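You operate a simulated robot arm through the tools that you are given. There is no shell and no other tool. Be economical: measure what you need, move in short steps, check, and stop when the job is done.

Carry out the task below with a simulated two-armed robot. There is one attempt and no reset: what you move stays moved.

Task
Fetch the black block from the top of the glass case and set it on the film cassette there. Open the left cupboard door, put the grey spool on the top of the glass case away on the upper shelf behind the left cupboard door and shut the door again. Put the grey carton that says "spares" from the low open shelf of the cupboard on the red counter mat. Put the yellow lamp on the white desk. Take the red lamp and leave it on the yellow kit mat. Put the receiver plug labelled "PEN" from the white desk on the blue touchpad and the receiver plug that says "ball" on top of the blue lamp. Open the wall cabinet door. The order is free. Set down upright: grey spool, yellow lamp, red lamp.

Only the result counts: the job must be done as asked and must still hold three seconds after the hand-in. Knocking over, shifting, dropping, spilling or breaking anything else fails it.

Robot
Two 7-joint arms with two-finger parallel grippers on one trunk, on a base that drives. Base frame: it is fixed to the floor where the robot stands at the start and does not move with it; the origin is under the middle of the robot, x ahead of it, y to its left, z up; the surface under the hand at the start is at about z = 1052. Lengths are in mm, angles in degrees, forces in N, time in s.
The left shoulder is at the start at [20, 138, 1400], the right one opposite. With the tool pointing down near the work surface each hand reaches from about 100 to 500 mm from the robot's upright axis, wherever it stands, measured 20 degrees to its own side. Places, roughly: black block [500, 0, 1000]; blue lamp [-2000, -250, 750]; blue touchpad (6x9x2 cm) [-2300, 100, 800]; film cassette [250, 250, 1000]; grey carton [500, 1750, 1000]; grey spool (7x7x8 cm) [400, 400, 1100]; left cupboard door [200, 2200, 500]; receiver plug [-2250, -250, 750]; red counter mat (22x22 cm) [460, -640, 800]; red lamp [-1000, 2250, 1000]; upper shelf behind the left cupboard door [400, 2200, 500]; wall cabinet door [-2000, 2300, 1700]; white desk [-2300, -500, 800]; yellow kit mat (37x22 cm) [360, 1480, 880]; yellow lamp [-750, 2250, 1000]. Payload 1.57 kg a hand.
Tool frame (each hand has its own): the origin (TCP) lies between the finger pads and is the grasp point; the fingertips stand 30 mm ahead of it; z points along the fingers, y is the line along which they close. Largest opening 80 mm; finger width 17, thickness 12; the body of the gripper, 40 by 82 mm, starts 80 mm behind the TCP.
Orientation is that of the tool frame in the base frame, as [roll, pitch, yaw] about the fixed x, y, z axes, in that order (R = Rz(yaw) Ry(pitch) Rx(roll)). With the fingers straight down and closing along the base's y, the tool's x points along the base's -x, its y along +y and its z along -z.

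Tools
- The arms move only by the tool move_arm. It takes "left_plan", "right_plan" or both (then of equal length, played together; a hand with none holds still); each is a list of rows, each an object (a shift or turn left out is 0, a gripper value left out holds the last) with "xyz": the shift along the tool's x, y, z in units of 500 mm (1.0 is 500 mm), a list of three; "angular": the turn, a rotation vector about the tool's x, y, z in units of 180 degrees (1.0 is 180 degrees), a list of three; "jaw": the opening, from 0 (shut) to 1 (fully open). In form: [{"xyz": [tx, ty, tz], "angular": [ax, ay, az], "jaw": jaw}, ...]. A call has 1 to 12 rows; each row is the pose to reach, as a shift and turn from the pose commanded when the call began, along the tool's axes at that moment. A call with a number of a shift or a turn outside -1 to 1 is refused whole. Each row takes 0.2 s and may step no farther than 50 mm and 8.6 degrees from the row before; otherwise, or with a gripper value out of range, the whole call is refused. A pose out of reach is approached as far as the arm can. The call stops where the force on the tool passes 40 N (or 10 N more than at its start, if that is more) or the arm is blocked; 0.2 s more then pass. The fingers move at their own pace (about 45 mm/s each) and stop on an object; they squeeze with about 36 N. The grip force told is the motor's: it shows also when the fingers shut on nothing. Time passes only in rows, and 0.2 s behind the last, so rows that repeat a pose let the fingers close. The reply holds the time, the measured pose of the TCP, the force on the tool along the base axes, the opening and the grip force, in the units named above and with some noise, with the torque about the TCP (base axes, N m) and any sound that the robot's microphone picked up, and new pictures: "views" is both (left out), scene, wrist or none (wrist: the cameras of the hands that moved).
- Cameras (640 x 400 px; columns grow to the right, rows downward): "scene" is now at [193.3, -7.2, 1307.2]; the picture's right is [-0.07, -1.00, 0.00], its down [-0.32, 0.02, -0.95] and it looks along [0.94, -0.07, -0.32] (base axes); focal length 214 px, centre (320, 200). "left" rides on the left gripper at [72, 7, -122] in its tool frame; the picture's right is [-0.09, 1.00, 0.00], its down [-0.84, -0.08, -0.54] and it looks along [-0.54, -0.05, 0.84] (tool axes); focal length 238 px, centre (320, 200). "right" rides on the right gripper at [72, -7, -122] in its tool frame; the picture's right is [0.09, 1.00, 0.00], its down [-0.84, 0.08, -0.54] and it looks along [-0.54, 0.05, 0.84] (tool axes); focal length 238 px, centre (320, 200). There is no depth. A picture from a camera that has moved, and an enlarged one, comes with that camera's place and axes in the base frame and with its lens.
- lift_body(by): slides the trunk up (or, below 0, down) by that many mm; the arms and the scene camera ride with it, the base frame stays. It gives what a move gives, with no picture.
- roll_base(legs): drives the robot by 1 to 6 legs, each [ahead, left, turn to the left] in mm, mm and degrees, along the robot's own axes; the way and the turn of a leg run together, so that a leg with both is an arc; at most 1500 mm and 180 degrees a leg. The arms and the cameras ride along, it lands a little off, and it stops where it bumps. It gives what a move gives, and a new picture of the scene camera.
- pan_tilt(pan, tilt): turns the head with the scene camera to pan (to the left, within 60 degrees either way) and tilt (down, from -29 to 69), counted from straight ahead of the robot. It gives what a move gives, and a new picture of the scene camera.
- zoom(camera, box): a new picture of the part [left, top, right, bottom] of that camera's present view, enlarged. It takes no simulated time.
- finish_job(): hands the job in; it is judged then, once.

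Work in short steps. Places have to be worked out from the pictures, the camera data and where the tool is seen: move nearer, look again, correct. Check each grasp and each placing, and mend what went wrong. You have 493 turns and 360 pictures in all, those below and enlarged ones among them. Open the grippers and draw the arms clear of the work before you hand the job in, unless the task says otherwise.

The tools are called after "Emit:" as name(argument=value, ...) on one line, values as JSON. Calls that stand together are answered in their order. move_arm: Moves the arms, as the interface text tells. Its arguments: {"type":"object","properties":{"left_plan":{"type":"array"},"right_plan":{"type":"array"},"views":{"type":"string","enum":["both","scene","wrist","none"]}},"required":[]} The other tools are called the same way: lift_body (by) slides the trunk up or down; roll_base (legs) drives the base; pan_tilt (pan, tilt) turns the head that bears the scene camera; zoom (camera, box) takes an enlarged picture of a part of a camera's view; finish_job () hands the job in.

At the start:

```text
t: 0.0
left_tcp_pos: [307.4, 163.5, 1247.4]
left_tcp_rot: [180.0, 0.0, 179.9]
left_force: [0.7, -0.7, -0.6]
left_torque: [0.01, -0.02, -0.01]
left_finger_gap: 79.8
left_finger_force: 0.0
right_tcp_pos: [380.4, -134.7, 1275.7]
right_tcp_rot: [180.0, 0.0, -179.9]
right_force: [-0.8, -0.2, -0.2]
right_torque: [0.02, -0.01, -0.01]
right_finger_gap: 80.1
right_finger_force: 0.2
trunk travel left (down, up): [-775.0, 465.0]
robot x, y, heading: [0.5, -3.4, -0.2]
head pan, tilt: [-4.1, 18.9]
```

scene: 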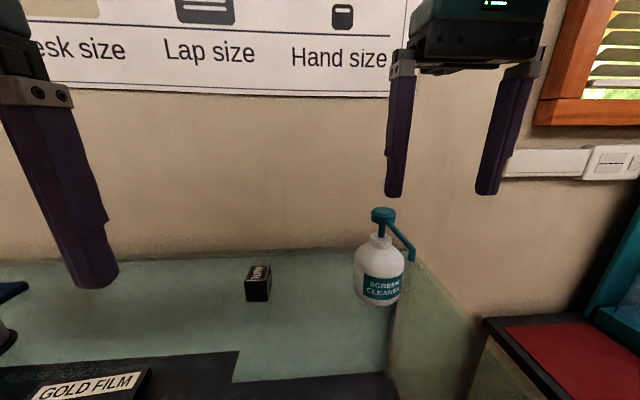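
right: 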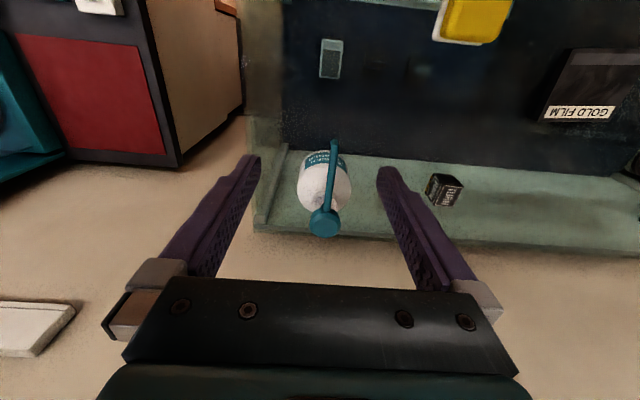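
left: 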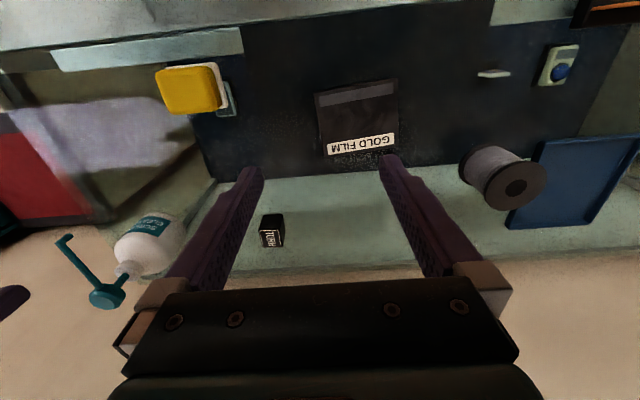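

I'll start by inspecting the near work area before touching anything: zoom on the block and look around with the head.

Emit:
zoom(camera="left", box=[200, 60, 460, 260])

Emit:
pan_tilt(pan=25, tilt=45)

```text
2.00 times, centred on (330, 160) of left
camera zoom: at [236.3, 169.8, 1370.8], right [0.09, 1.0, 0.0], down [0.84, -0.08, 0.54], along [0.54, -0.05, -0.84], focal length 477 px, centre (300, 280)
```

zoom: 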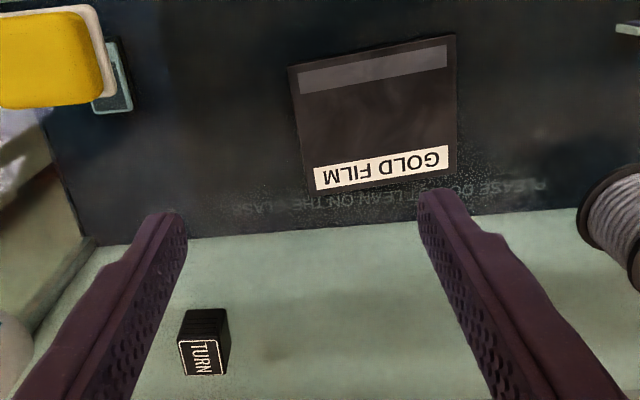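

```text
t: 0.9
left_tcp_pos: [307.9, 161.8, 1248.2]
left_tcp_rot: [180.0, 0.0, -179.9]
left_force: [-0.1, -0.3, 0.3]
left_torque: [0.0, -0.01, -0.03]
left_finger_gap: 80.2
left_finger_force: 0.0
right_tcp_pos: [379.1, -134.9, 1275.4]
right_tcp_rot: [179.9, -0.1, -179.9]
right_force: [-0.3, -0.6, 0.3]
right_torque: [-0.02, -0.01, 0.0]
right_finger_gap: 80.3
right_finger_force: 0.1
trunk travel left (down, up): [-775.0, 465.0]
robot x, y, heading: [0.7, 1.0, 0.1]
head pan, tilt: [25.0, 45.0]
camera scene: at [174.0, 33.7, 1266.8], right [0.42, -0.91, 0.0], down [-0.64, -0.3, -0.71], along [0.64, 0.3, -0.71], focal length 214 px, centre (320, 200)
```

scene: 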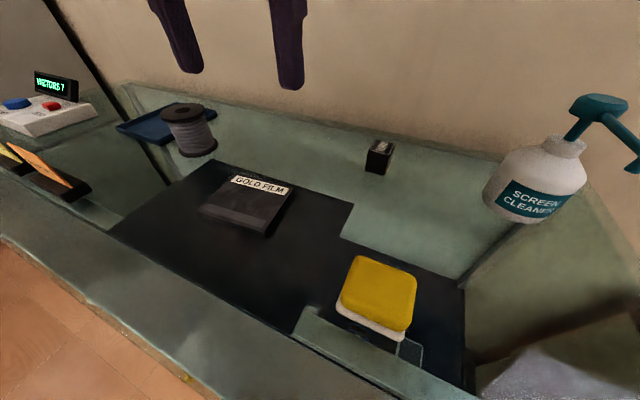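

The block is ~30 mm, near [482, 67, 1067] by two cameras. I move the left hand above it, staying ~100 mm up, and look again.

Emit:
move_arm(left_plan=[{"xyz": [-0.07, -0.038, 0.03]}, {"xyz": [-0.14, -0.076, 0.06]}, {"xyz": [-0.21, -0.114, 0.09]}, {"xyz": [-0.28, -0.152, 0.12]}, {"xyz": [-0.34, -0.19, 0.15]}, {"xyz": [-0.34, -0.19, 0.15]}], views="both")

```text
t: 2.3
left_tcp_pos: [465.5, 77.0, 1175.3]
left_tcp_rot: [-180.0, 0.1, 179.9]
left_force: [-1.0, 0.1, 0.5]
left_torque: [0.0, 0.03, 0.0]
left_finger_gap: 80.0
left_finger_force: 0.0
left hand out of reach, approached as far as the arm can: row 5, 6
right_tcp_pos: [380.2, -133.5, 1274.9]
right_tcp_rot: [-179.9, 0.0, -180.0]
right_force: [0.3, 0.1, 0.0]
right_torque: [0.02, -0.04, -0.02]
right_finger_gap: 79.8
right_finger_force: 0.0
trunk travel left (down, up): [-775.0, 465.0]
robot x, y, heading: [2.5, 2.0, -0.0]
head pan, tilt: [25.0, 45.0]
camera scene: at [173.9, 33.8, 1266.7], right [0.42, -0.91, 0.0], down [-0.64, -0.3, -0.71], along [0.64, 0.3, -0.71], focal length 214 px, centre (320, 200)
camera left: at [392.6, 81.9, 1298.0], right [0.09, 1.0, 0.0], down [0.84, -0.08, 0.54], along [0.54, -0.05, -0.84], focal length 238 px, centre (320, 200)
```

scene: 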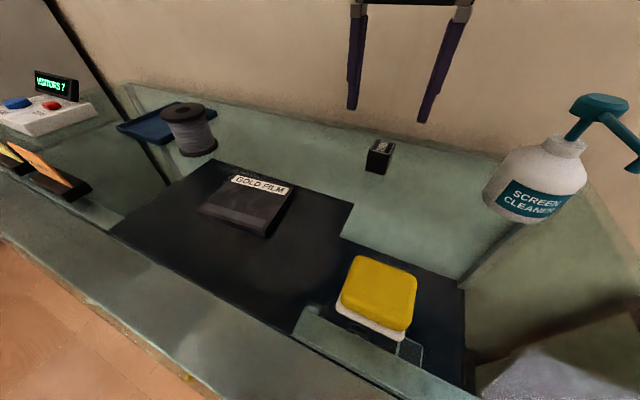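
left: 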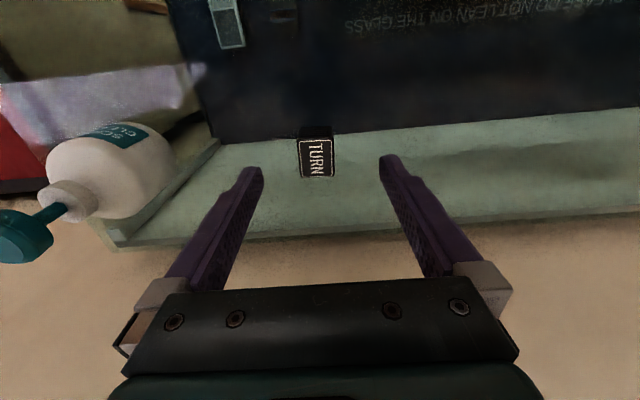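

Block top is at about [485, 71, 1082], just past this reach. I raise the left hand, then strafe the robot 100 mm to the right so the block falls in the left arm's better sector.

Emit:
move_arm(left_plan=[{"xyz": [0.04, 0.0, -0.08]}, {"xyz": [0.08, 0.05, -0.15]}], views="none")

Emit:
roll_base(legs=[[0, -100, 0]])

```text
t: 2.9
left_tcp_pos: [425.4, 103.1, 1251.0]
left_tcp_rot: [179.9, -0.1, -179.9]
left_force: [-0.4, 0.0, 0.3]
left_torque: [0.01, -0.01, 0.02]
left_finger_gap: 79.8
left_finger_force: 0.0
right_tcp_pos: [378.7, -135.0, 1275.7]
right_tcp_rot: [-179.9, 0.0, 180.0]
right_force: [-0.3, 0.0, 0.0]
right_torque: [0.0, -0.01, 0.02]
right_finger_gap: 80.0
right_finger_force: 0.0
trunk travel left (down, up): [-775.0, 465.0]
robot x, y, heading: [-0.6, -1.1, -0.2]
head pan, tilt: [25.0, 45.0]
```

```text
t: 4.1
left_tcp_pos: [424.5, 2.8, 1250.0]
left_tcp_rot: [-180.0, 0.0, 180.0]
left_force: [0.0, -0.6, 0.3]
left_torque: [-0.03, 0.0, 0.01]
left_finger_gap: 79.9
left_finger_force: 0.1
right_tcp_pos: [378.8, -233.4, 1274.3]
right_tcp_rot: [-180.0, -0.1, 179.9]
right_force: [0.1, -0.8, 0.9]
right_torque: [-0.01, 0.02, -0.01]
right_finger_gap: 80.0
right_finger_force: 0.0
trunk travel left (down, up): [-775.0, 465.0]
robot x, y, heading: [2.3, -101.4, -0.1]
head pan, tilt: [25.0, 45.0]
camera scene: at [173.9, -65.7, 1266.7], right [0.42, -0.91, 0.0], down [-0.64, -0.3, -0.71], along [0.64, 0.3, -0.71], focal length 214 px, centre (320, 200)
```

scene: 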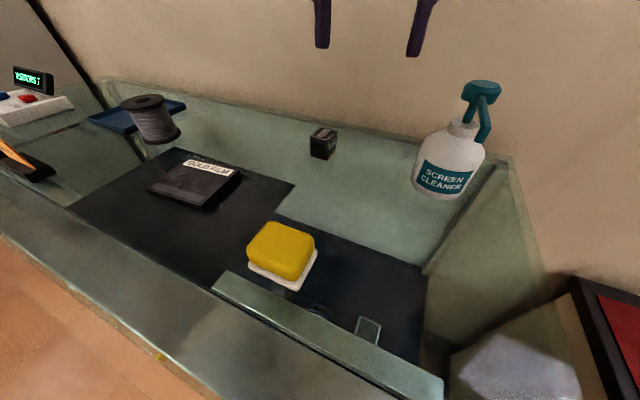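

Strafe went fine. Now move the left hand to above the block at [484, 71, 1130].

Emit:
move_arm(left_plan=[{"xyz": [-0.06, 0.07, 0.0]}, {"xyz": [-0.119, 0.137, 0.03]}, {"xyz": [-0.119, 0.137, 0.1]}, {"xyz": [-0.119, 0.137, 0.17]}, {"xyz": [-0.119, 0.137, 0.22]}, {"xyz": [-0.119, 0.137, 0.22]}], views="wrist")

```text
t: 5.5
left_tcp_pos: [478.3, 74.9, 1143.0]
left_tcp_rot: [180.0, 0.0, 180.0]
left_force: [-0.1, 0.9, 0.2]
left_torque: [0.03, 0.0, -0.02]
left_finger_gap: 79.8
left_finger_force: 0.0
left hand out of reach, approached as far as the arm can: row 2, 5, 6
right_tcp_pos: [379.6, -234.4, 1275.0]
right_tcp_rot: [179.9, 0.0, 179.9]
right_force: [0.2, 0.1, 0.1]
right_torque: [-0.04, -0.03, 0.01]
right_finger_gap: 80.2
right_finger_force: 0.1
trunk travel left (down, up): [-775.0, 465.0]
robot x, y, heading: [-0.2, -103.4, -0.0]
head pan, tilt: [25.0, 45.0]
camera left: at [406.2, 81.6, 1264.8], right [0.09, 1.0, 0.0], down [0.84, -0.08, 0.54], along [0.54, -0.05, -0.84], focal length 238 px, centre (320, 200)
```

left: 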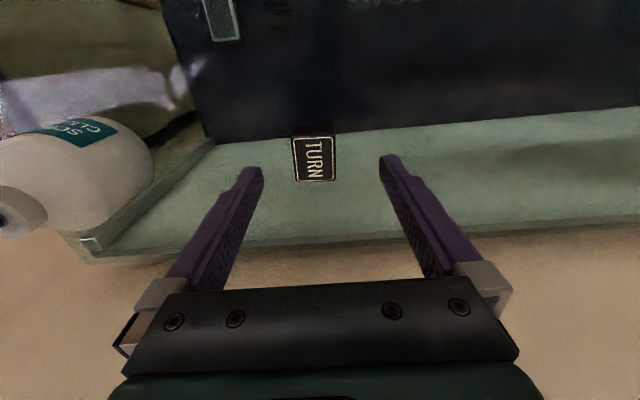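

Block top centre ≈ [483, 70]; I correct y by −5 and lower the trunk 55 mm (which brings the hand down with it and improves reach).

Emit:
move_arm(left_plan=[{"xyz": [0, -0.01, 0]}], views="none")

Emit:
lift_body(by=-50)

```text
t: 5.9
left_tcp_pos: [478.0, 70.1, 1141.7]
left_tcp_rot: [179.9, 0.0, -180.0]
left_force: [-0.5, 0.6, -0.5]
left_torque: [0.04, -0.01, -0.03]
left_finger_gap: 79.9
left_finger_force: 0.1
right_tcp_pos: [380.3, -233.6, 1274.7]
right_tcp_rot: [-180.0, 0.0, 179.9]
right_force: [0.6, -0.4, -0.2]
right_torque: [0.0, -0.03, 0.0]
right_finger_gap: 80.1
right_finger_force: 0.0
trunk travel left (down, up): [-775.0, 465.0]
robot x, y, heading: [1.0, -100.1, -0.4]
head pan, tilt: [25.0, 45.0]
```

```text
t: 6.8
left_tcp_pos: [477.5, 69.6, 1092.3]
left_tcp_rot: [179.9, 0.0, 180.0]
left_force: [-1.0, -0.2, -0.4]
left_torque: [-0.02, -0.01, 0.01]
left_finger_gap: 80.1
left_finger_force: 0.1
right_tcp_pos: [379.6, -234.3, 1224.4]
right_tcp_rot: [-180.0, 0.0, 180.0]
right_force: [0.2, -0.6, -0.3]
right_torque: [-0.01, -0.02, -0.03]
right_finger_gap: 80.0
right_finger_force: 0.2
trunk travel left (down, up): [-725.0, 515.0]
robot x, y, heading: [-2.8, -100.5, -0.3]
head pan, tilt: [25.0, 45.0]
```

Now a few mm forward and down, then close the fingers.

Emit:
move_arm(left_plan=[{"xyz": [-0.008, 0, 0.012]}, {"xyz": [-0.008, 0, 0.012], "jaw": 0.1}, {"xyz": [-0.008, 0, 0.012], "jaw": 0.1}, {"xyz": [-0.008, 0, 0.012], "jaw": 0.1}, {"xyz": [-0.008, 0, 0.012], "jaw": 0.1}], views="wrist")

```text
t: 8.0
left_tcp_pos: [480.2, 71.2, 1086.5]
left_tcp_rot: [-180.0, 0.0, -180.0]
left_force: [-0.3, 1.2, 1.3]
left_torque: [-0.01, -0.01, 0.01]
left_finger_gap: 33.8
left_finger_force: 24.4
left hand out of reach, approached as far as the arm can: row 1, 2, 3, 4, 5
right_tcp_pos: [380.0, -233.7, 1224.5]
right_tcp_rot: [180.0, 0.1, 179.9]
right_force: [0.4, 0.7, 0.8]
right_torque: [0.0, 0.02, 0.01]
right_finger_gap: 79.9
right_finger_force: 0.1
trunk travel left (down, up): [-725.0, 515.0]
robot x, y, heading: [-1.4, -98.8, 0.3]
head pan, tilt: [25.0, 45.0]
camera left: at [407.0, 77.3, 1209.6], right [0.09, 1.0, 0.0], down [0.84, -0.08, 0.54], along [0.54, -0.05, -0.84], focal length 238 px, centre (320, 200)
```

left: 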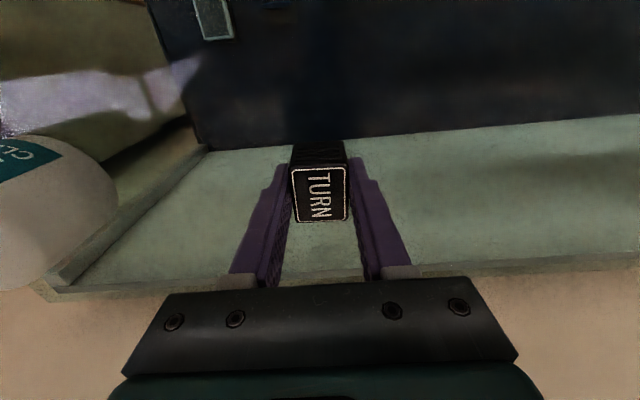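

Block held (gap 34 mm). Lift it and carry it above the cassette at about [312, 205].

Emit:
move_arm(left_plan=[{"xyz": [0, 0, -0.09]}, {"xyz": [0.0, 0, -0.18]}, {"xyz": [0.06, 0.05, -0.2]}, {"xyz": [0.12, 0.1, -0.2]}, {"xyz": [0.18, 0.15, -0.2]}, {"xyz": [0.24, 0.2, -0.2]}, {"xyz": [0.29, 0.235, -0.2]}, {"xyz": [0.34, 0.268, -0.2]}, {"xyz": [0.34, 0.268, -0.2]}], views="both")

```text
t: 10.0
left_tcp_pos: [311.1, 207.4, 1187.0]
left_tcp_rot: [180.0, 0.0, -180.0]
left_force: [0.0, -0.3, -0.4]
left_torque: [-0.06, 0.02, 0.01]
left_finger_gap: 33.1
left_finger_force: 36.4
right_tcp_pos: [378.6, -233.4, 1225.0]
right_tcp_rot: [179.9, 0.0, 180.0]
right_force: [0.2, -0.1, 0.5]
right_torque: [0.01, -0.01, 0.02]
right_finger_gap: 80.1
right_finger_force: 0.1
trunk travel left (down, up): [-725.0, 515.0]
robot x, y, heading: [1.7, -102.0, 0.0]
head pan, tilt: [25.0, 45.0]
camera scene: at [173.9, -65.8, 1216.7], right [0.42, -0.91, 0.0], down [-0.64, -0.3, -0.71], along [0.64, 0.3, -0.71], focal length 214 px, centre (320, 200)
camera left: at [239.0, 213.2, 1310.1], right [0.09, 1.0, 0.0], down [0.84, -0.08, 0.54], along [0.54, -0.05, -0.84], focal length 238 px, centre (320, 200)
```

scene: 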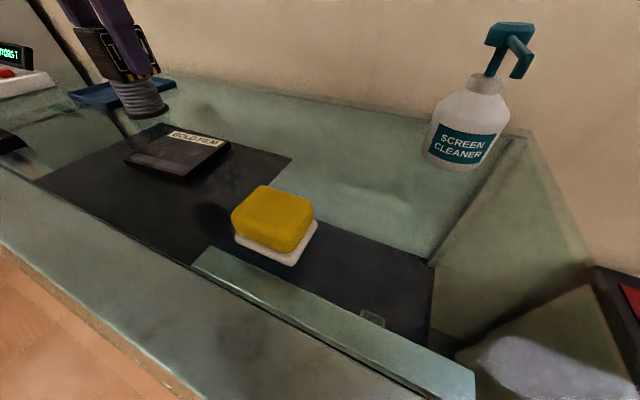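
left: 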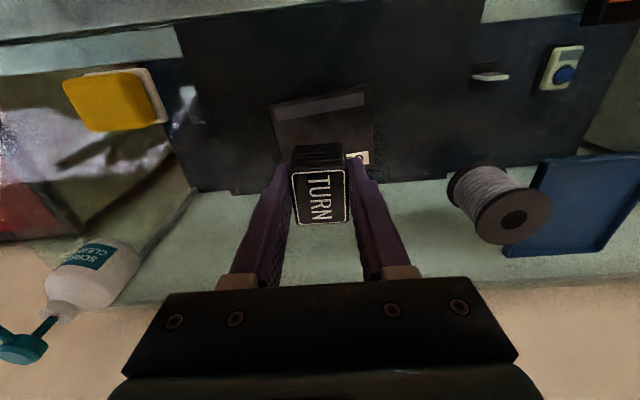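

Cassette centre works out at ≈[317, 210], top around z 1060–1070. I shift 6/3 mm and lower to just above it.

Emit:
move_arm(left_plan=[{"xyz": [-0.012, 0.006, 0.06]}, {"xyz": [-0.012, 0.006, 0.12]}, {"xyz": [-0.012, 0.006, 0.154]}, {"xyz": [-0.012, 0.006, 0.154]}], views="wrist")

Emit:
zoom(camera="scene", box=[40, 80, 300, 240])

```text
t: 11.0
left_tcp_pos: [314.6, 208.7, 1108.7]
left_tcp_rot: [180.0, 0.0, -180.0]
left_force: [-0.3, 0.0, -0.2]
left_torque: [-0.02, -0.03, 0.02]
left_finger_gap: 33.1
left_finger_force: 35.8
right_tcp_pos: [379.4, -233.9, 1226.2]
right_tcp_rot: [-180.0, 0.0, 179.9]
right_force: [-0.7, 0.1, -0.2]
right_torque: [-0.01, 0.0, 0.01]
right_finger_gap: 80.2
right_finger_force: 0.0
trunk travel left (down, up): [-725.0, 515.0]
robot x, y, heading: [-1.0, -100.3, 0.0]
head pan, tilt: [25.0, 45.0]
camera left: at [243.3, 214.8, 1232.0], right [0.09, 1.0, 0.0], down [0.84, -0.08, 0.54], along [0.54, -0.05, -0.84], focal length 238 px, centre (320, 200)
```

left: 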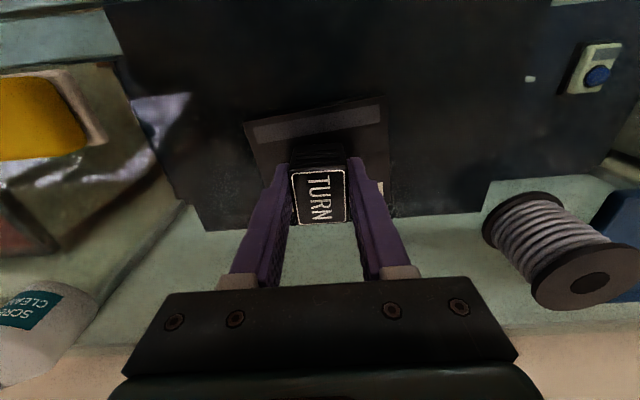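

```text
2.46 times, centred on (170, 160) of scene
camera zoom: at [173.9, -65.8, 1216.7], right [0.42, -0.91, 0.0], down [-0.64, -0.3, -0.71], along [0.64, 0.3, -0.71], focal length 528 px, centre (689, 298)
```

zoom: 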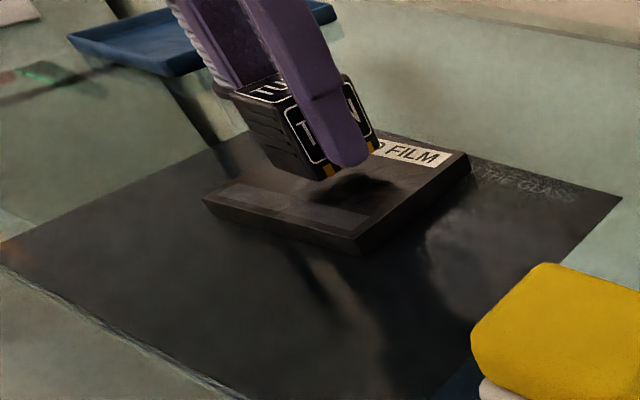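

Block hovers over the cassette centre. Lower a few millimetres and watch the force.

Emit:
move_arm(left_plan=[{"xyz": [0, 0, 0.006]}, {"xyz": [0, 0, 0.012]}], views="none")

Emit:
move_arm(left_plan=[{"xyz": [0, 0, 0.004]}, {"xyz": [0, 0, 0.006]}], views="none")

Emit:
zoom(camera="scene", box=[110, 80, 240, 180])

```text
t: 11.6
left_tcp_pos: [314.8, 208.0, 1103.8]
left_tcp_rot: [179.9, 0.1, 180.0]
left_force: [0.2, -0.3, -0.4]
left_torque: [-0.01, 0.0, 0.03]
left_finger_gap: 33.4
left_finger_force: 35.8
right_tcp_pos: [378.5, -234.1, 1225.9]
right_tcp_rot: [179.9, 0.0, 179.8]
right_force: [0.0, 0.2, -0.3]
right_torque: [-0.01, 0.01, 0.0]
right_finger_gap: 79.9
right_finger_force: 0.1
trunk travel left (down, up): [-725.0, 515.0]
robot x, y, heading: [-0.6, -99.7, 0.0]
head pan, tilt: [25.0, 45.0]
```

```text
t: 12.2
left_tcp_pos: [313.6, 206.9, 1101.3]
left_tcp_rot: [180.0, -0.2, 180.0]
left_force: [0.0, -0.3, -0.4]
left_torque: [0.02, -0.01, 0.0]
left_finger_gap: 33.0
left_finger_force: 35.9
right_tcp_pos: [380.1, -233.5, 1225.8]
right_tcp_rot: [180.0, 0.0, 179.9]
right_force: [0.4, 0.1, 0.4]
right_torque: [-0.02, -0.03, -0.05]
right_finger_gap: 80.1
right_finger_force: 0.2
trunk travel left (down, up): [-725.0, 515.0]
robot x, y, heading: [1.4, -100.3, -0.1]
head pan, tilt: [25.0, 45.0]
```

```text
4.00 times, centred on (175, 130) of scene
camera zoom: at [173.9, -65.8, 1216.7], right [0.42, -0.91, 0.0], down [-0.64, -0.3, -0.71], along [0.64, 0.3, -0.71], focal length 858 px, centre (900, 480)
```

zoom: 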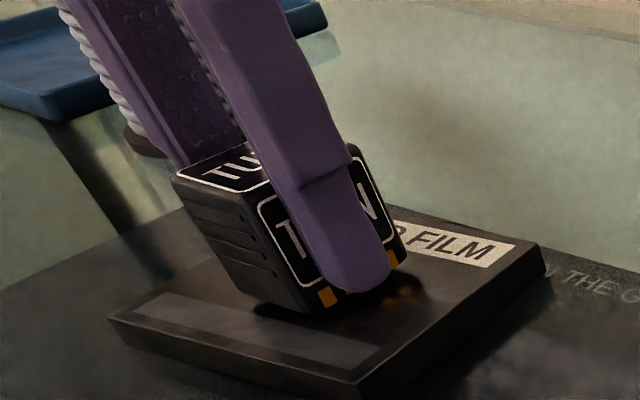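

Still a small gap with no contact; keep lowering in fine steps.

Emit:
move_arm(left_plan=[{"xyz": [0, 0, 0.004]}, {"xyz": [0, 0, 0.008]}], views="none")

Emit:
move_arm(left_plan=[{"xyz": [0, 0, 0.002]}, {"xyz": [0, 0, 0.004]}], views="none")

Emit:
zoom(camera="scene", box=[110, 80, 240, 180])

```text
t: 12.8
left_tcp_pos: [315.9, 207.6, 1098.3]
left_tcp_rot: [-179.9, 0.1, 179.8]
left_force: [-4.4, -2.7, 15.0]
left_torque: [-0.07, 0.25, 0.05]
left_finger_gap: 33.0
left_finger_force: 36.4
right_tcp_pos: [380.0, -234.0, 1226.0]
right_tcp_rot: [-180.0, 0.0, 180.0]
right_force: [-0.4, 0.4, 0.0]
right_torque: [-0.02, 0.02, -0.02]
right_finger_gap: 79.8
right_finger_force: 0.0
trunk travel left (down, up): [-725.0, 515.0]
robot x, y, heading: [1.6, -99.1, -0.2]
head pan, tilt: [25.0, 45.0]
```

```text
t: 13.4
left_tcp_pos: [316.5, 207.4, 1097.4]
left_tcp_rot: [-179.9, 0.2, 179.9]
left_force: [-9.9, -6.6, 38.9]
left_torque: [-0.15, 0.2, -0.05]
left_finger_gap: 33.4
left_finger_force: 35.9
right_tcp_pos: [379.8, -233.1, 1226.7]
right_tcp_rot: [179.9, 0.1, 179.9]
right_force: [0.1, 0.1, 0.1]
right_torque: [0.0, -0.02, -0.02]
right_finger_gap: 79.9
right_finger_force: 0.0
trunk travel left (down, up): [-725.0, 515.0]
robot x, y, heading: [-4.8, -95.3, 0.1]
head pan, tilt: [25.0, 45.0]
```

```text
4.00 times, centred on (175, 130) of scene
camera zoom: at [174.4, -64.9, 1217.3], right [0.42, -0.91, 0.0], down [-0.64, -0.3, -0.71], along [0.64, 0.3, -0.71], focal length 858 px, centre (900, 480)
```

zoom: 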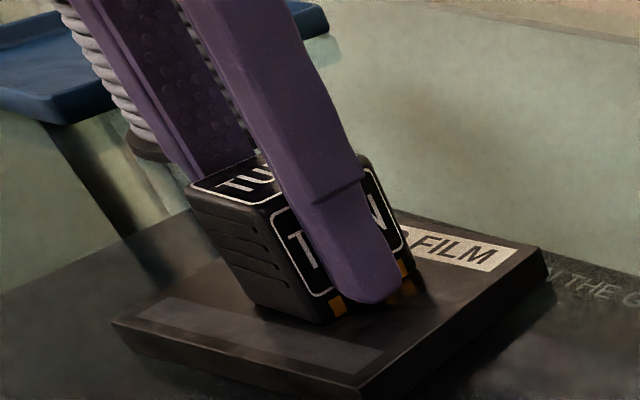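

Contact made (a bit firm). Ease up 2 mm, then open and rise straight.

Emit:
move_arm(left_plan=[{"xyz": [0, 0, -0.006]}, {"xyz": [0, 0, -0.006]}], views="none")

Emit:
move_arm(left_plan=[{"jaw": 0.7}, {"jaw": 0.7}, {"jaw": 0.7}, {"xyz": [0, 0, -0.06]}, {"xyz": [0, 0, -0.14]}, {"xyz": [0, 0, -0.22]}], views="both")

```text
t: 14.0
left_tcp_pos: [315.7, 208.3, 1097.0]
left_tcp_rot: [179.9, 0.0, 180.0]
left_force: [2.6, -0.5, 6.5]
left_torque: [-0.02, -0.26, -0.05]
left_finger_gap: 33.1
left_finger_force: 35.8
right_tcp_pos: [380.3, -233.2, 1225.6]
right_tcp_rot: [-180.0, 0.1, 179.9]
right_force: [-1.3, -0.3, 0.3]
right_torque: [-0.03, 0.01, 0.01]
right_finger_gap: 80.1
right_finger_force: 0.0
trunk travel left (down, up): [-725.0, 515.0]
robot x, y, heading: [3.2, -96.5, -0.2]
head pan, tilt: [25.0, 45.0]
```

```text
t: 15.4
left_tcp_pos: [314.3, 206.4, 1206.7]
left_tcp_rot: [-180.0, -0.1, 180.0]
left_force: [-0.1, 0.3, 0.7]
left_torque: [0.0, 0.04, -0.01]
left_finger_gap: 56.1
left_finger_force: 0.1
right_tcp_pos: [379.9, -233.4, 1225.6]
right_tcp_rot: [180.0, 0.0, 179.9]
right_force: [-0.4, -0.6, -0.6]
right_torque: [0.0, -0.05, -0.04]
right_finger_gap: 79.9
right_finger_force: 0.0
trunk travel left (down, up): [-725.0, 515.0]
robot x, y, heading: [4.4, -101.7, 0.1]
head pan, tilt: [25.0, 45.0]
camera scene: at [173.9, -65.7, 1216.6], right [0.42, -0.91, 0.0], down [-0.64, -0.3, -0.71], along [0.64, 0.3, -0.71], focal length 214 px, centre (320, 200)
camera left: at [242.3, 214.0, 1330.2], right [0.09, 1.0, 0.0], down [0.84, -0.08, 0.54], along [0.54, -0.05, -0.84], focal length 238 px, centre (320, 200)
```

scene: 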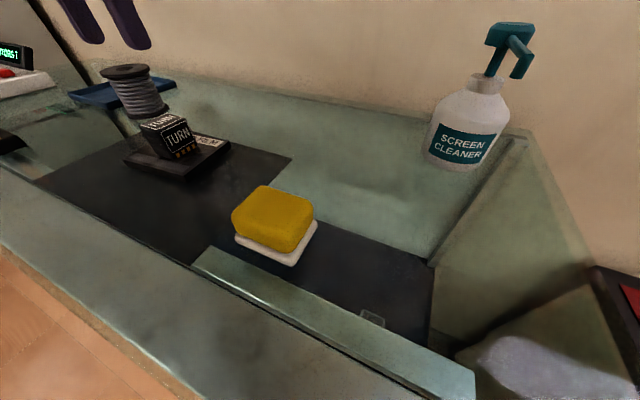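
left: 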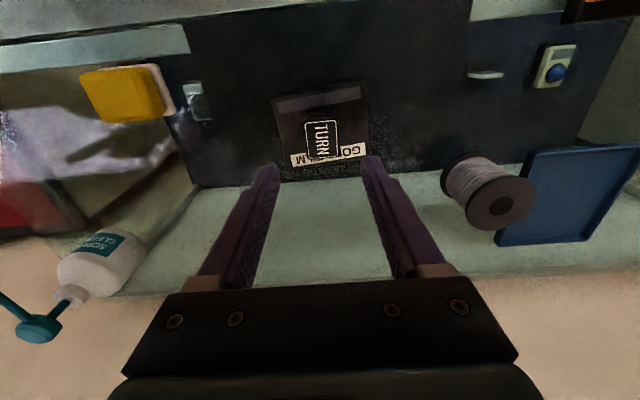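

Block sits well on the cassette. Now back away 350 mm, and survey to the left (cupboard).

Emit:
move_arm(left_plan=[{"xyz": [0.08, 0, -0.05]}, {"xyz": [0.14, 0, -0.1]}], views="none")

Emit:
roll_base(legs=[[-400, 0, 0]])

Emit:
pan_tilt(pan=55, tilt=20)

```text
t: 16.0
left_tcp_pos: [228.2, 215.5, 1192.7]
left_tcp_rot: [176.8, -15.7, -178.9]
left_force: [-0.2, -0.7, 0.4]
left_torque: [0.01, 0.01, 0.05]
left_finger_gap: 56.1
left_finger_force: 0.1
right_tcp_pos: [379.9, -234.7, 1225.7]
right_tcp_rot: [-180.0, 0.0, 179.9]
right_force: [0.4, 0.2, -0.8]
right_torque: [0.01, 0.0, 0.01]
right_finger_gap: 80.0
right_finger_force: 0.0
trunk travel left (down, up): [-725.0, 515.0]
robot x, y, heading: [0.6, -94.7, -0.5]
head pan, tilt: [25.0, 45.0]
stopped in row 2 (left hand): the arm was blocked; the commanded pose is now the measured one
```

```text
t: 18.4
left_tcp_pos: [-173.3, 216.6, 1191.7]
left_tcp_rot: [176.8, -15.8, -178.2]
left_force: [-0.2, -0.7, -0.2]
left_torque: [-0.03, 0.03, 0.0]
left_finger_gap: 56.0
left_finger_force: 0.1
right_tcp_pos: [-16.0, -231.1, 1224.3]
right_tcp_rot: [180.0, 0.0, -179.3]
right_force: [0.6, 0.4, -1.3]
right_torque: [-0.04, 0.03, -0.02]
right_finger_gap: 79.9
right_finger_force: 0.2
trunk travel left (down, up): [-725.0, 515.0]
robot x, y, heading: [-397.1, -104.1, 0.8]
head pan, tilt: [25.0, 45.0]
camera scene: at [-223.7, -65.7, 1216.7], right [0.43, -0.9, 0.0], down [-0.64, -0.31, -0.71], along [0.64, 0.31, -0.71], focal length 214 px, centre (320, 200)
```

scene: 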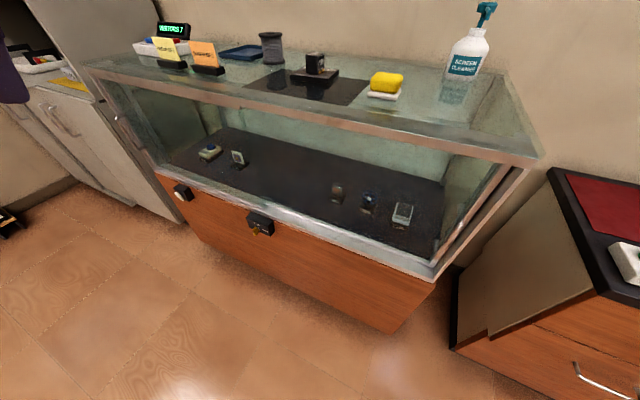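

```text
t: 19.4
left_tcp_pos: [-173.8, 216.4, 1192.5]
left_tcp_rot: [176.7, -15.6, -178.1]
left_force: [-0.1, 0.1, -0.6]
left_torque: [0.02, 0.01, -0.02]
left_finger_gap: 55.9
left_finger_force: 0.0
right_tcp_pos: [-16.1, -231.4, 1225.7]
right_tcp_rot: [179.9, 0.0, -179.3]
right_force: [-0.2, -0.2, 1.0]
right_torque: [0.03, 0.02, -0.02]
right_finger_gap: 79.9
right_finger_force: 0.1
trunk travel left (down, up): [-725.0, 515.0]
robot x, y, heading: [-393.2, -98.0, 0.7]
head pan, tilt: [55.0, 20.0]
camera scene: at [-244.4, -24.1, 1255.3], right [0.83, -0.56, 0.0], down [-0.19, -0.28, -0.94], along [0.53, 0.78, -0.34], focal length 214 px, centre (320, 200)
```

scene: 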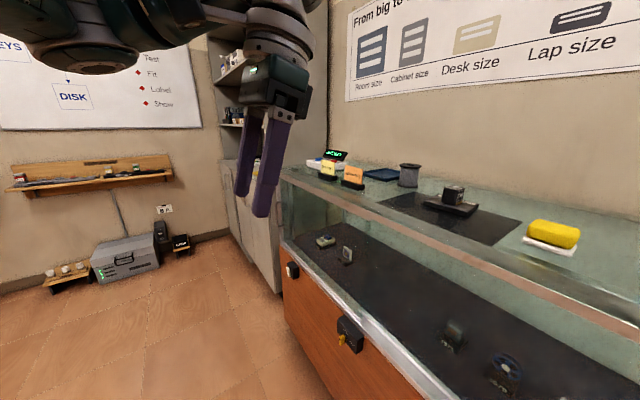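

Retracting blocked the arm near the body; I move the left hand back forward and set it upright again, then drive toward the cupboard.

Emit:
move_arm(left_plan=[{"xyz": [-0.08, 0, 0], "angular": [0.009, -0.044, 0]}, {"xyz": [-0.16, 0, 0], "angular": [0.018, -0.088, 0]}, {"xyz": [-0.16, 0, 0], "angular": [0.018, -0.088, 0]}], views="none")

Emit:
roll_base(legs=[[0, 1500, 0]])

```text
t: 20.2
left_tcp_pos: [-94.8, 219.2, 1173.3]
left_tcp_rot: [-180.0, 0.2, -178.7]
left_force: [1.1, 0.0, 0.5]
left_torque: [0.02, 0.0, -0.01]
left_finger_gap: 56.1
left_finger_force: 0.1
right_tcp_pos: [-16.2, -230.0, 1225.3]
right_tcp_rot: [180.0, 0.0, -179.3]
right_force: [0.6, -0.6, 0.2]
right_torque: [-0.05, 0.0, -0.02]
right_finger_gap: 80.3
right_finger_force: 0.1
trunk travel left (down, up): [-725.0, 515.0]
robot x, y, heading: [-396.8, -99.2, 0.6]
head pan, tilt: [55.0, 20.0]
```

```text
t: 27.6
left_tcp_pos: [-83.4, 1713.8, 1172.2]
left_tcp_rot: [-179.9, 0.1, 179.8]
left_force: [0.4, -0.7, 0.1]
left_torque: [0.0, -0.04, -0.01]
left_finger_gap: 56.1
left_finger_force: 0.0
right_tcp_pos: [-17.2, 1261.2, 1225.5]
right_tcp_rot: [-179.9, -0.1, 179.1]
right_force: [0.5, 0.6, 0.4]
right_torque: [0.06, -0.02, -0.01]
right_finger_gap: 79.8
right_finger_force: 0.0
trunk travel left (down, up): [-725.0, 515.0]
robot x, y, heading: [-394.3, 1401.5, -0.9]
head pan, tilt: [55.0, 20.0]
camera scene: at [-239.4, 1474.7, 1255.4], right [0.81, -0.59, 0.0], down [-0.2, -0.28, -0.94], along [0.55, 0.76, -0.34], focal length 214 px, centre (320, 200)
```

scene: 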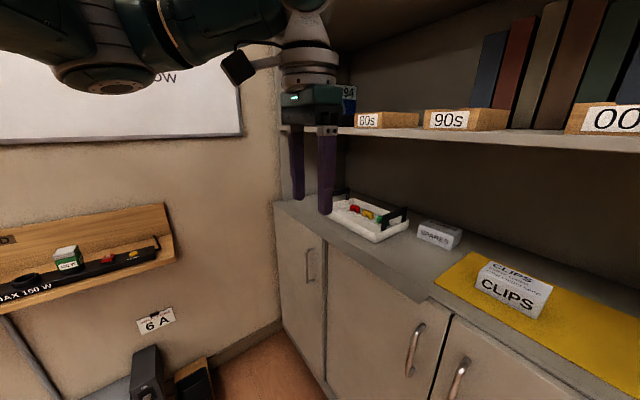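

The cupboard is in view: left door (with vertical handle near its right edge) spans about y 2020–2400, front at x≈165. Drive a bit further left and look at it more squarely.

Emit:
roll_base(legs=[[-150, 350, 1]])

Emit:
pan_tilt(pan=25, tilt=40)

```text
t: 30.0
left_tcp_pos: [-237.0, 2071.0, 1173.4]
left_tcp_rot: [-179.9, 0.1, -179.2]
left_force: [0.1, 0.7, 0.1]
left_torque: [0.0, 0.01, 0.01]
left_finger_gap: 56.0
left_finger_force: 0.1
right_tcp_pos: [-162.0, 1620.5, 1225.4]
right_tcp_rot: [179.9, -0.1, -179.9]
right_force: [0.5, 0.3, 0.2]
right_torque: [-0.02, 0.02, 0.01]
right_finger_gap: 80.0
right_finger_force: 0.2
trunk travel left (down, up): [-725.0, 515.0]
robot x, y, heading: [-540.4, 1753.9, 0.2]
head pan, tilt: [55.0, 20.0]
camera scene: at [-387.9, 1829.0, 1255.4], right [0.82, -0.57, 0.0], down [-0.2, -0.28, -0.94], along [0.54, 0.77, -0.34], focal length 214 px, centre (320, 200)
```

scene: 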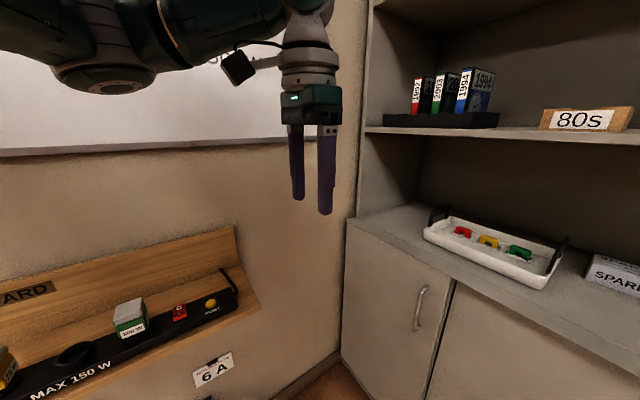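

```text
t: 31.0
left_tcp_pos: [-235.8, 2070.1, 1173.3]
left_tcp_rot: [-179.8, 0.1, -179.2]
left_force: [-0.5, 0.5, -0.8]
left_torque: [-0.04, -0.01, 0.01]
left_finger_gap: 56.1
left_finger_force: 0.2
right_tcp_pos: [-161.3, 1619.8, 1225.3]
right_tcp_rot: [-179.9, 0.1, -179.9]
right_force: [-0.7, 0.6, 0.2]
right_torque: [0.0, -0.01, 0.04]
right_finger_gap: 80.2
right_finger_force: 0.0
trunk travel left (down, up): [-725.0, 515.0]
robot x, y, heading: [-543.3, 1754.6, 0.2]
head pan, tilt: [25.0, 40.0]
camera scene: at [-364.2, 1788.8, 1224.0], right [0.43, -0.91, 0.0], down [-0.58, -0.27, -0.77], along [0.69, 0.33, -0.64], focal length 214 px, centre (320, 200)
```

scene: 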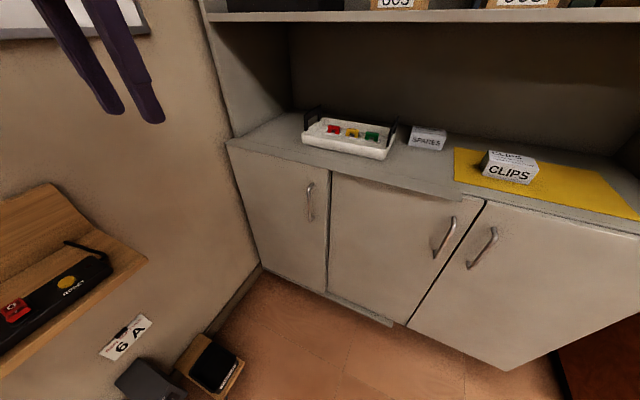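

Left handle is a vertical bar at roughly [165, 2078, 610–790]. I turn the left hand to point forward (+x) with fingers closing in y, moving it 150 mm ahead while turning.

Emit:
move_arm(left_plan=[{"xyz": [-0.03, 0, 0], "angular": [0, -0.045, 0], "jaw": 1}, {"xyz": [-0.06, 0, 0], "angular": [0, -0.09, 0]}, {"xyz": [-0.09, 0, 0], "angular": [0, -0.135, 0]}, {"xyz": [-0.12, 0, 0], "angular": [0, -0.18, 0]}, {"xyz": [-0.15, 0, 0], "angular": [0, -0.225, 0]}, {"xyz": [-0.18, 0, 0], "angular": [0, -0.27, 0]}, {"xyz": [-0.21, 0, 0], "angular": [0, -0.315, 0]}, {"xyz": [-0.24, 0, 0], "angular": [0, -0.36, 0]}, {"xyz": [-0.27, 0, 0], "angular": [0, -0.405, 0]}, {"xyz": [-0.3, 0, 0], "angular": [0, -0.45, 0]}, {"xyz": [-0.3, 0, 0], "angular": [0, -0.495, 0]}, {"xyz": [-0.3, 0, 0], "angular": [0, -0.5, 0]}], views="wrist")

```text
t: 33.6
left_tcp_pos: [-85.9, 2072.3, 1173.3]
left_tcp_rot: [-17.7, 89.8, -16.9]
left_force: [-1.1, 0.1, 0.0]
left_torque: [0.0, -0.02, 0.01]
left_finger_gap: 80.1
left_finger_force: 0.0
right_tcp_pos: [-161.4, 1620.8, 1225.1]
right_tcp_rot: [-180.0, 0.0, -179.9]
right_force: [0.5, 0.1, -0.4]
right_torque: [0.0, 0.0, 0.02]
right_finger_gap: 80.0
right_finger_force: 0.1
trunk travel left (down, up): [-725.0, 515.0]
robot x, y, heading: [-541.7, 1751.7, 0.4]
head pan, tilt: [25.0, 40.0]
camera left: at [-208.1, 2077.0, 1102.5], right [-0.01, 1.0, 0.09], down [-0.54, -0.08, 0.84], along [0.84, -0.04, 0.54], focal length 238 px, centre (320, 200)
```

left: 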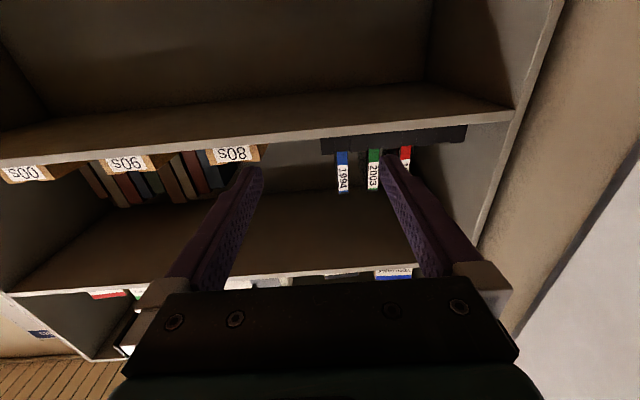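

Orientation is right. Lower the trunk 470 mm to bring the hand to handle height (~700).

Emit:
lift_body(by=-470)

Emit:
pan_tilt(pan=20, tilt=5)

Emit:
zoom(camera="left", box=[0, 0, 640, 400])

```text
refused: -470 is not a number from -400 to 400
```

```text
t: 34.6
left_tcp_pos: [-85.9, 2072.3, 1174.6]
left_tcp_rot: [-29.2, 89.9, -28.4]
left_force: [0.5, 0.1, -0.6]
left_torque: [0.01, 0.0, 0.02]
left_finger_gap: 80.0
left_finger_force: 0.0
right_tcp_pos: [-161.4, 1620.4, 1225.6]
right_tcp_rot: [180.0, 0.0, -179.9]
right_force: [-0.2, -0.4, -0.7]
right_torque: [0.0, 0.01, 0.01]
right_finger_gap: 79.9
right_finger_force: 0.1
trunk travel left (down, up): [-725.0, 515.0]
robot x, y, heading: [-539.1, 1751.0, 0.3]
head pan, tilt: [20.0, 5.0]
camera scene: at [-354.9, 1784.2, 1279.6], right [0.34, -0.94, 0.0], down [-0.08, -0.03, -1.0], along [0.94, 0.34, -0.09], focal length 214 px, centre (320, 200)
```

scene: 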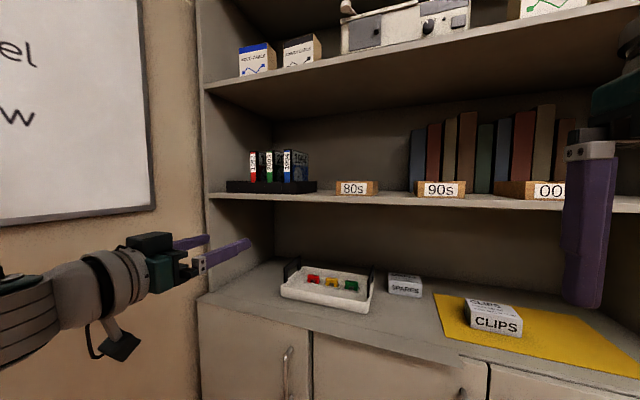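

```text
1.00 times, centred on (320, 200) of left (not enlarged: the box is as wide or as high as the picture)
camera zoom: at [-207.9, 2076.7, 1102.9], right [-0.01, 1.0, 0.09], down [-0.54, -0.08, 0.84], along [0.84, -0.04, 0.54], focal length 238 px, centre (320, 200)
```

zoom: 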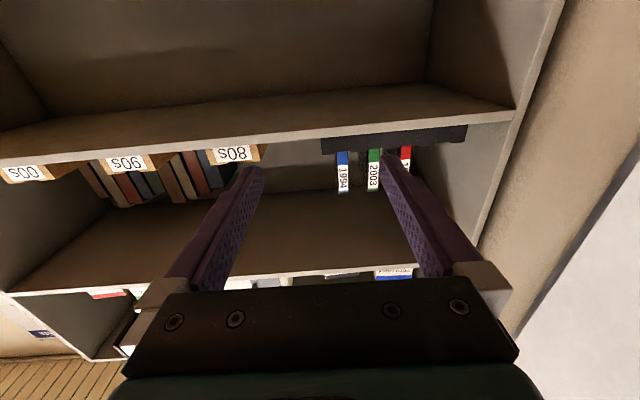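

Before lowering, I check where the left arm's elbow is relative to the wall shelf.

Emit:
pan_tilt(pan=60, tilt=35)

```text
t: 35.7
left_tcp_pos: [-86.9, 2071.5, 1173.7]
left_tcp_rot: [-31.3, 89.8, -30.5]
left_force: [-0.6, 0.2, -0.9]
left_torque: [-0.04, -0.01, 0.0]
left_finger_gap: 80.1
left_finger_force: 0.0
right_tcp_pos: [-161.3, 1619.1, 1225.1]
right_tcp_rot: [-180.0, 0.0, -179.9]
right_force: [0.5, -0.4, -0.3]
right_torque: [-0.03, 0.0, 0.0]
right_finger_gap: 80.1
right_finger_force: 0.1
trunk travel left (down, up): [-725.0, 515.0]
robot x, y, heading: [-543.1, 1750.2, -0.0]
head pan, tilt: [60.0, 35.0]
camera scene: at [-397.2, 1828.9, 1231.6], right [0.87, -0.5, 0.0], down [-0.29, -0.5, -0.82], along [0.41, 0.71, -0.57], focal length 214 px, centre (320, 200)
```

scene: 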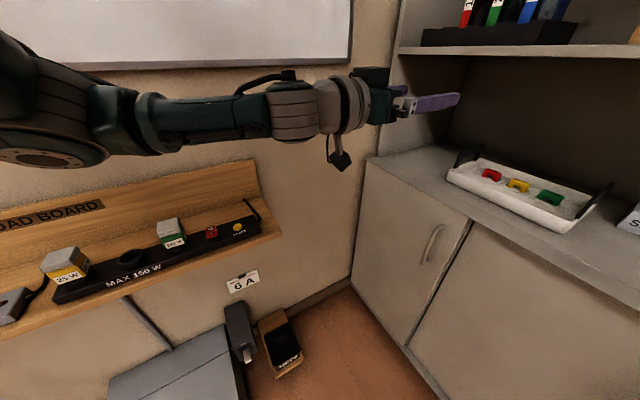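

The elbow sits above the wall shelf, so I must not lower here. Plan: turn the robot ~40° left further from the wall and reach the handle diagonally. First raise/retract the right hand so it clears the counter later.

Emit:
move_arm(right_plan=[{"xyz": [0, 0, -0.09]}, {"xyz": [0, 0, -0.18]}, {"xyz": [0.05, 0, -0.26]}, {"xyz": [0.1, 0, -0.34]}, {"xyz": [0.15, 0, -0.42]}, {"xyz": [0.18, 0, -0.5]}], left_plan=[{"xyz": [0, -0.04, 0]}, {"xyz": [0, -0.08, 0]}, {"xyz": [0, -0.12, 0]}, {"xyz": [0, -0.16, 0]}, {"xyz": [0, -0.2, 0]}, {"xyz": [0, -0.24, 0]}], views="none")

Emit:
roll_base(legs=[[0, -225, 0], [0, 0, 40]])

```text
t: 36.3
left_tcp_pos: [-85.5, 2030.9, 1175.0]
left_tcp_rot: [-29.6, 89.8, -28.8]
left_force: [0.2, -0.5, 0.7]
left_torque: [-0.03, 0.03, 0.01]
left_finger_gap: 80.1
left_finger_force: 0.1
right_tcp_pos: [-182.8, 1614.6, 1232.0]
right_tcp_rot: [-180.0, -14.1, 179.0]
right_force: [0.6, 0.5, -0.8]
right_torque: [-0.04, -0.01, -0.02]
right_finger_gap: 79.9
right_finger_force: 0.0
trunk travel left (down, up): [-725.0, 515.0]
robot x, y, heading: [-542.3, 1755.3, 0.0]
head pan, tilt: [60.0, 35.0]
stopped in row 3 (right hand): the arm was blocked; the commanded pose is now the measured one
```

```text
t: 39.9
left_tcp_pos: [-373.7, 2038.8, 1174.9]
left_tcp_rot: [-33.7, 89.7, 7.7]
left_force: [0.1, 0.2, 0.1]
left_torque: [0.0, -0.02, -0.02]
left_finger_gap: 80.4
left_finger_force: 0.2
right_tcp_pos: [-177.4, 1658.4, 1231.2]
right_tcp_rot: [180.0, -14.1, -140.6]
right_force: [0.5, 0.4, -1.0]
right_torque: [-0.02, 0.0, -0.02]
right_finger_gap: 79.6
right_finger_force: 0.0
trunk travel left (down, up): [-725.0, 515.0]
robot x, y, heading: [-543.6, 1530.6, 40.5]
head pan, tilt: [60.0, 35.0]
camera scene: at [-481.0, 1682.9, 1231.5], right [0.98, 0.18, 0.0], down [0.11, -0.56, -0.82], along [-0.15, 0.81, -0.57], focal length 214 px, centre (320, 200)
```

scene: 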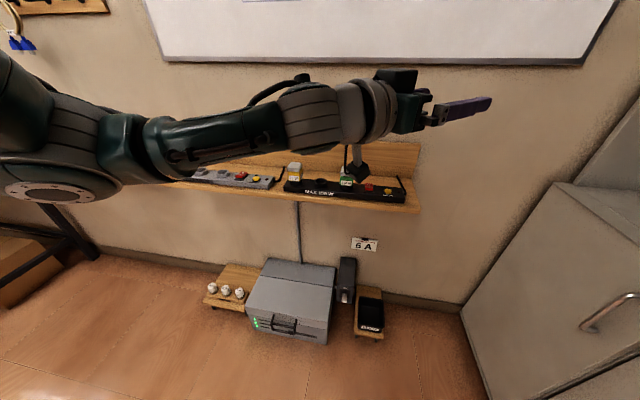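

Right hand can't rise with tool down; instead tuck it low and close to the body while restoring its tilt.

Emit:
move_arm(right_plan=[{"xyz": [0, 0, 0.08], "angular": [0, -0.03, 0]}, {"xyz": [0.02, 0, 0.16], "angular": [0, -0.06, 0]}, {"xyz": [0.05, 0, 0.24], "angular": [0, -0.078, 0]}, {"xyz": [0.08, 0, 0.32], "angular": [0, -0.078, 0]}, {"xyz": [0.11, 0, 0.4], "angular": [0, -0.078, 0]}, {"xyz": [0.18, 0, 0.45], "angular": [0, -0.078, 0]}, {"xyz": [0.25, 0, 0.49], "angular": [0, -0.078, 0]}, {"xyz": [0.31, 0, 0.49], "angular": [0, -0.078, 0]}], views="none")

```text
t: 41.7
left_tcp_pos: [-375.0, 2040.5, 1173.1]
left_tcp_rot: [-31.4, 89.9, 9.9]
left_force: [0.0, 0.7, 0.4]
left_torque: [0.05, -0.01, 0.01]
left_finger_gap: 79.9
left_finger_force: 0.0
right_tcp_pos: [-337.4, 1535.7, 1022.6]
right_tcp_rot: [179.9, -0.1, -140.7]
right_force: [0.0, 0.1, -0.1]
right_torque: [0.01, -0.04, 0.03]
right_finger_gap: 80.3
right_finger_force: 0.2
right hand out of reach, approached as far as the arm can: row 8
trunk travel left (down, up): [-725.0, 515.0]
robot x, y, heading: [-539.4, 1535.8, 40.9]
head pan, tilt: [60.0, 35.0]
```

Right hand tucked. Drive to the pre-grasp stance, then lower the trunk.

Emit:
roll_base(legs=[[0, -285, 0], [250, 0, 0]])

Emit:
pan_tilt(pan=10, tilt=35)

```text
t: 45.0
left_tcp_pos: [-32.4, 1957.7, 1171.8]
left_tcp_rot: [149.9, 89.8, -169.4]
left_force: [0.3, 0.6, 0.3]
left_torque: [-0.03, -0.03, 0.03]
left_finger_gap: 80.3
left_finger_force: 0.1
right_tcp_pos: [7.6, 1452.0, 1022.3]
right_tcp_rot: [-179.7, 0.1, -142.2]
right_force: [0.3, 0.0, -0.3]
right_torque: [-0.02, -0.04, -0.01]
right_finger_gap: 80.0
right_finger_force: 0.0
trunk travel left (down, up): [-725.0, 515.0]
robot x, y, heading: [-194.7, 1452.4, 40.1]
head pan, tilt: [60.0, 35.0]
stopped in leg 2: the robot was blocked; the commanded pose is now the measured one
camera scene: at [-141.0, 1601.2, 1230.3], right [0.98, 0.18, -0.01], down [0.09, -0.57, -0.82], along [-0.15, 0.8, -0.57], focal length 214 px, centre (320, 200)
```

scene: 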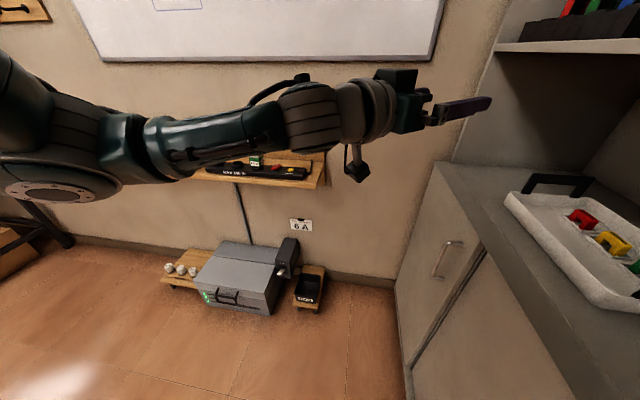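

```text
t: 46.1
left_tcp_pos: [-33.8, 1955.8, 1170.2]
left_tcp_rot: [159.6, 89.4, -159.6]
left_force: [0.0, 0.5, 0.2]
left_torque: [-0.02, 0.02, -0.03]
left_finger_gap: 80.0
left_finger_force: 0.1
right_tcp_pos: [6.2, 1452.2, 1022.3]
right_tcp_rot: [-179.8, 0.0, -142.0]
right_force: [-0.1, -0.9, 0.4]
right_torque: [-0.02, -0.01, 0.0]
right_finger_gap: 80.0
right_finger_force: 0.1
trunk travel left (down, up): [-725.0, 515.0]
robot x, y, heading: [-191.3, 1450.9, 40.5]
head pan, tilt: [10.0, 35.0]
camera scene: at [-69.6, 1581.2, 1230.0], right [0.77, -0.64, -0.01], down [-0.38, -0.45, -0.81], along [0.52, 0.63, -0.58], focal length 214 px, centre (320, 200)
```

scene: 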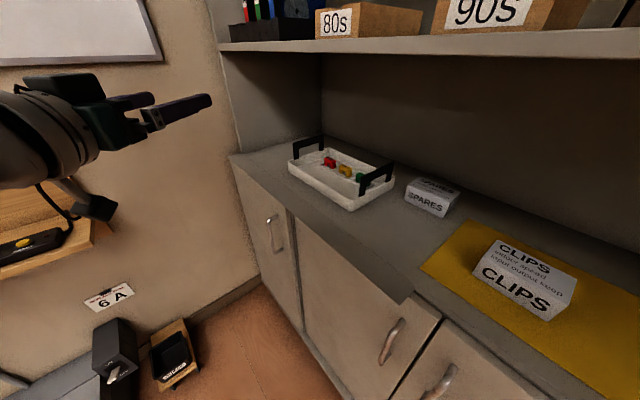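

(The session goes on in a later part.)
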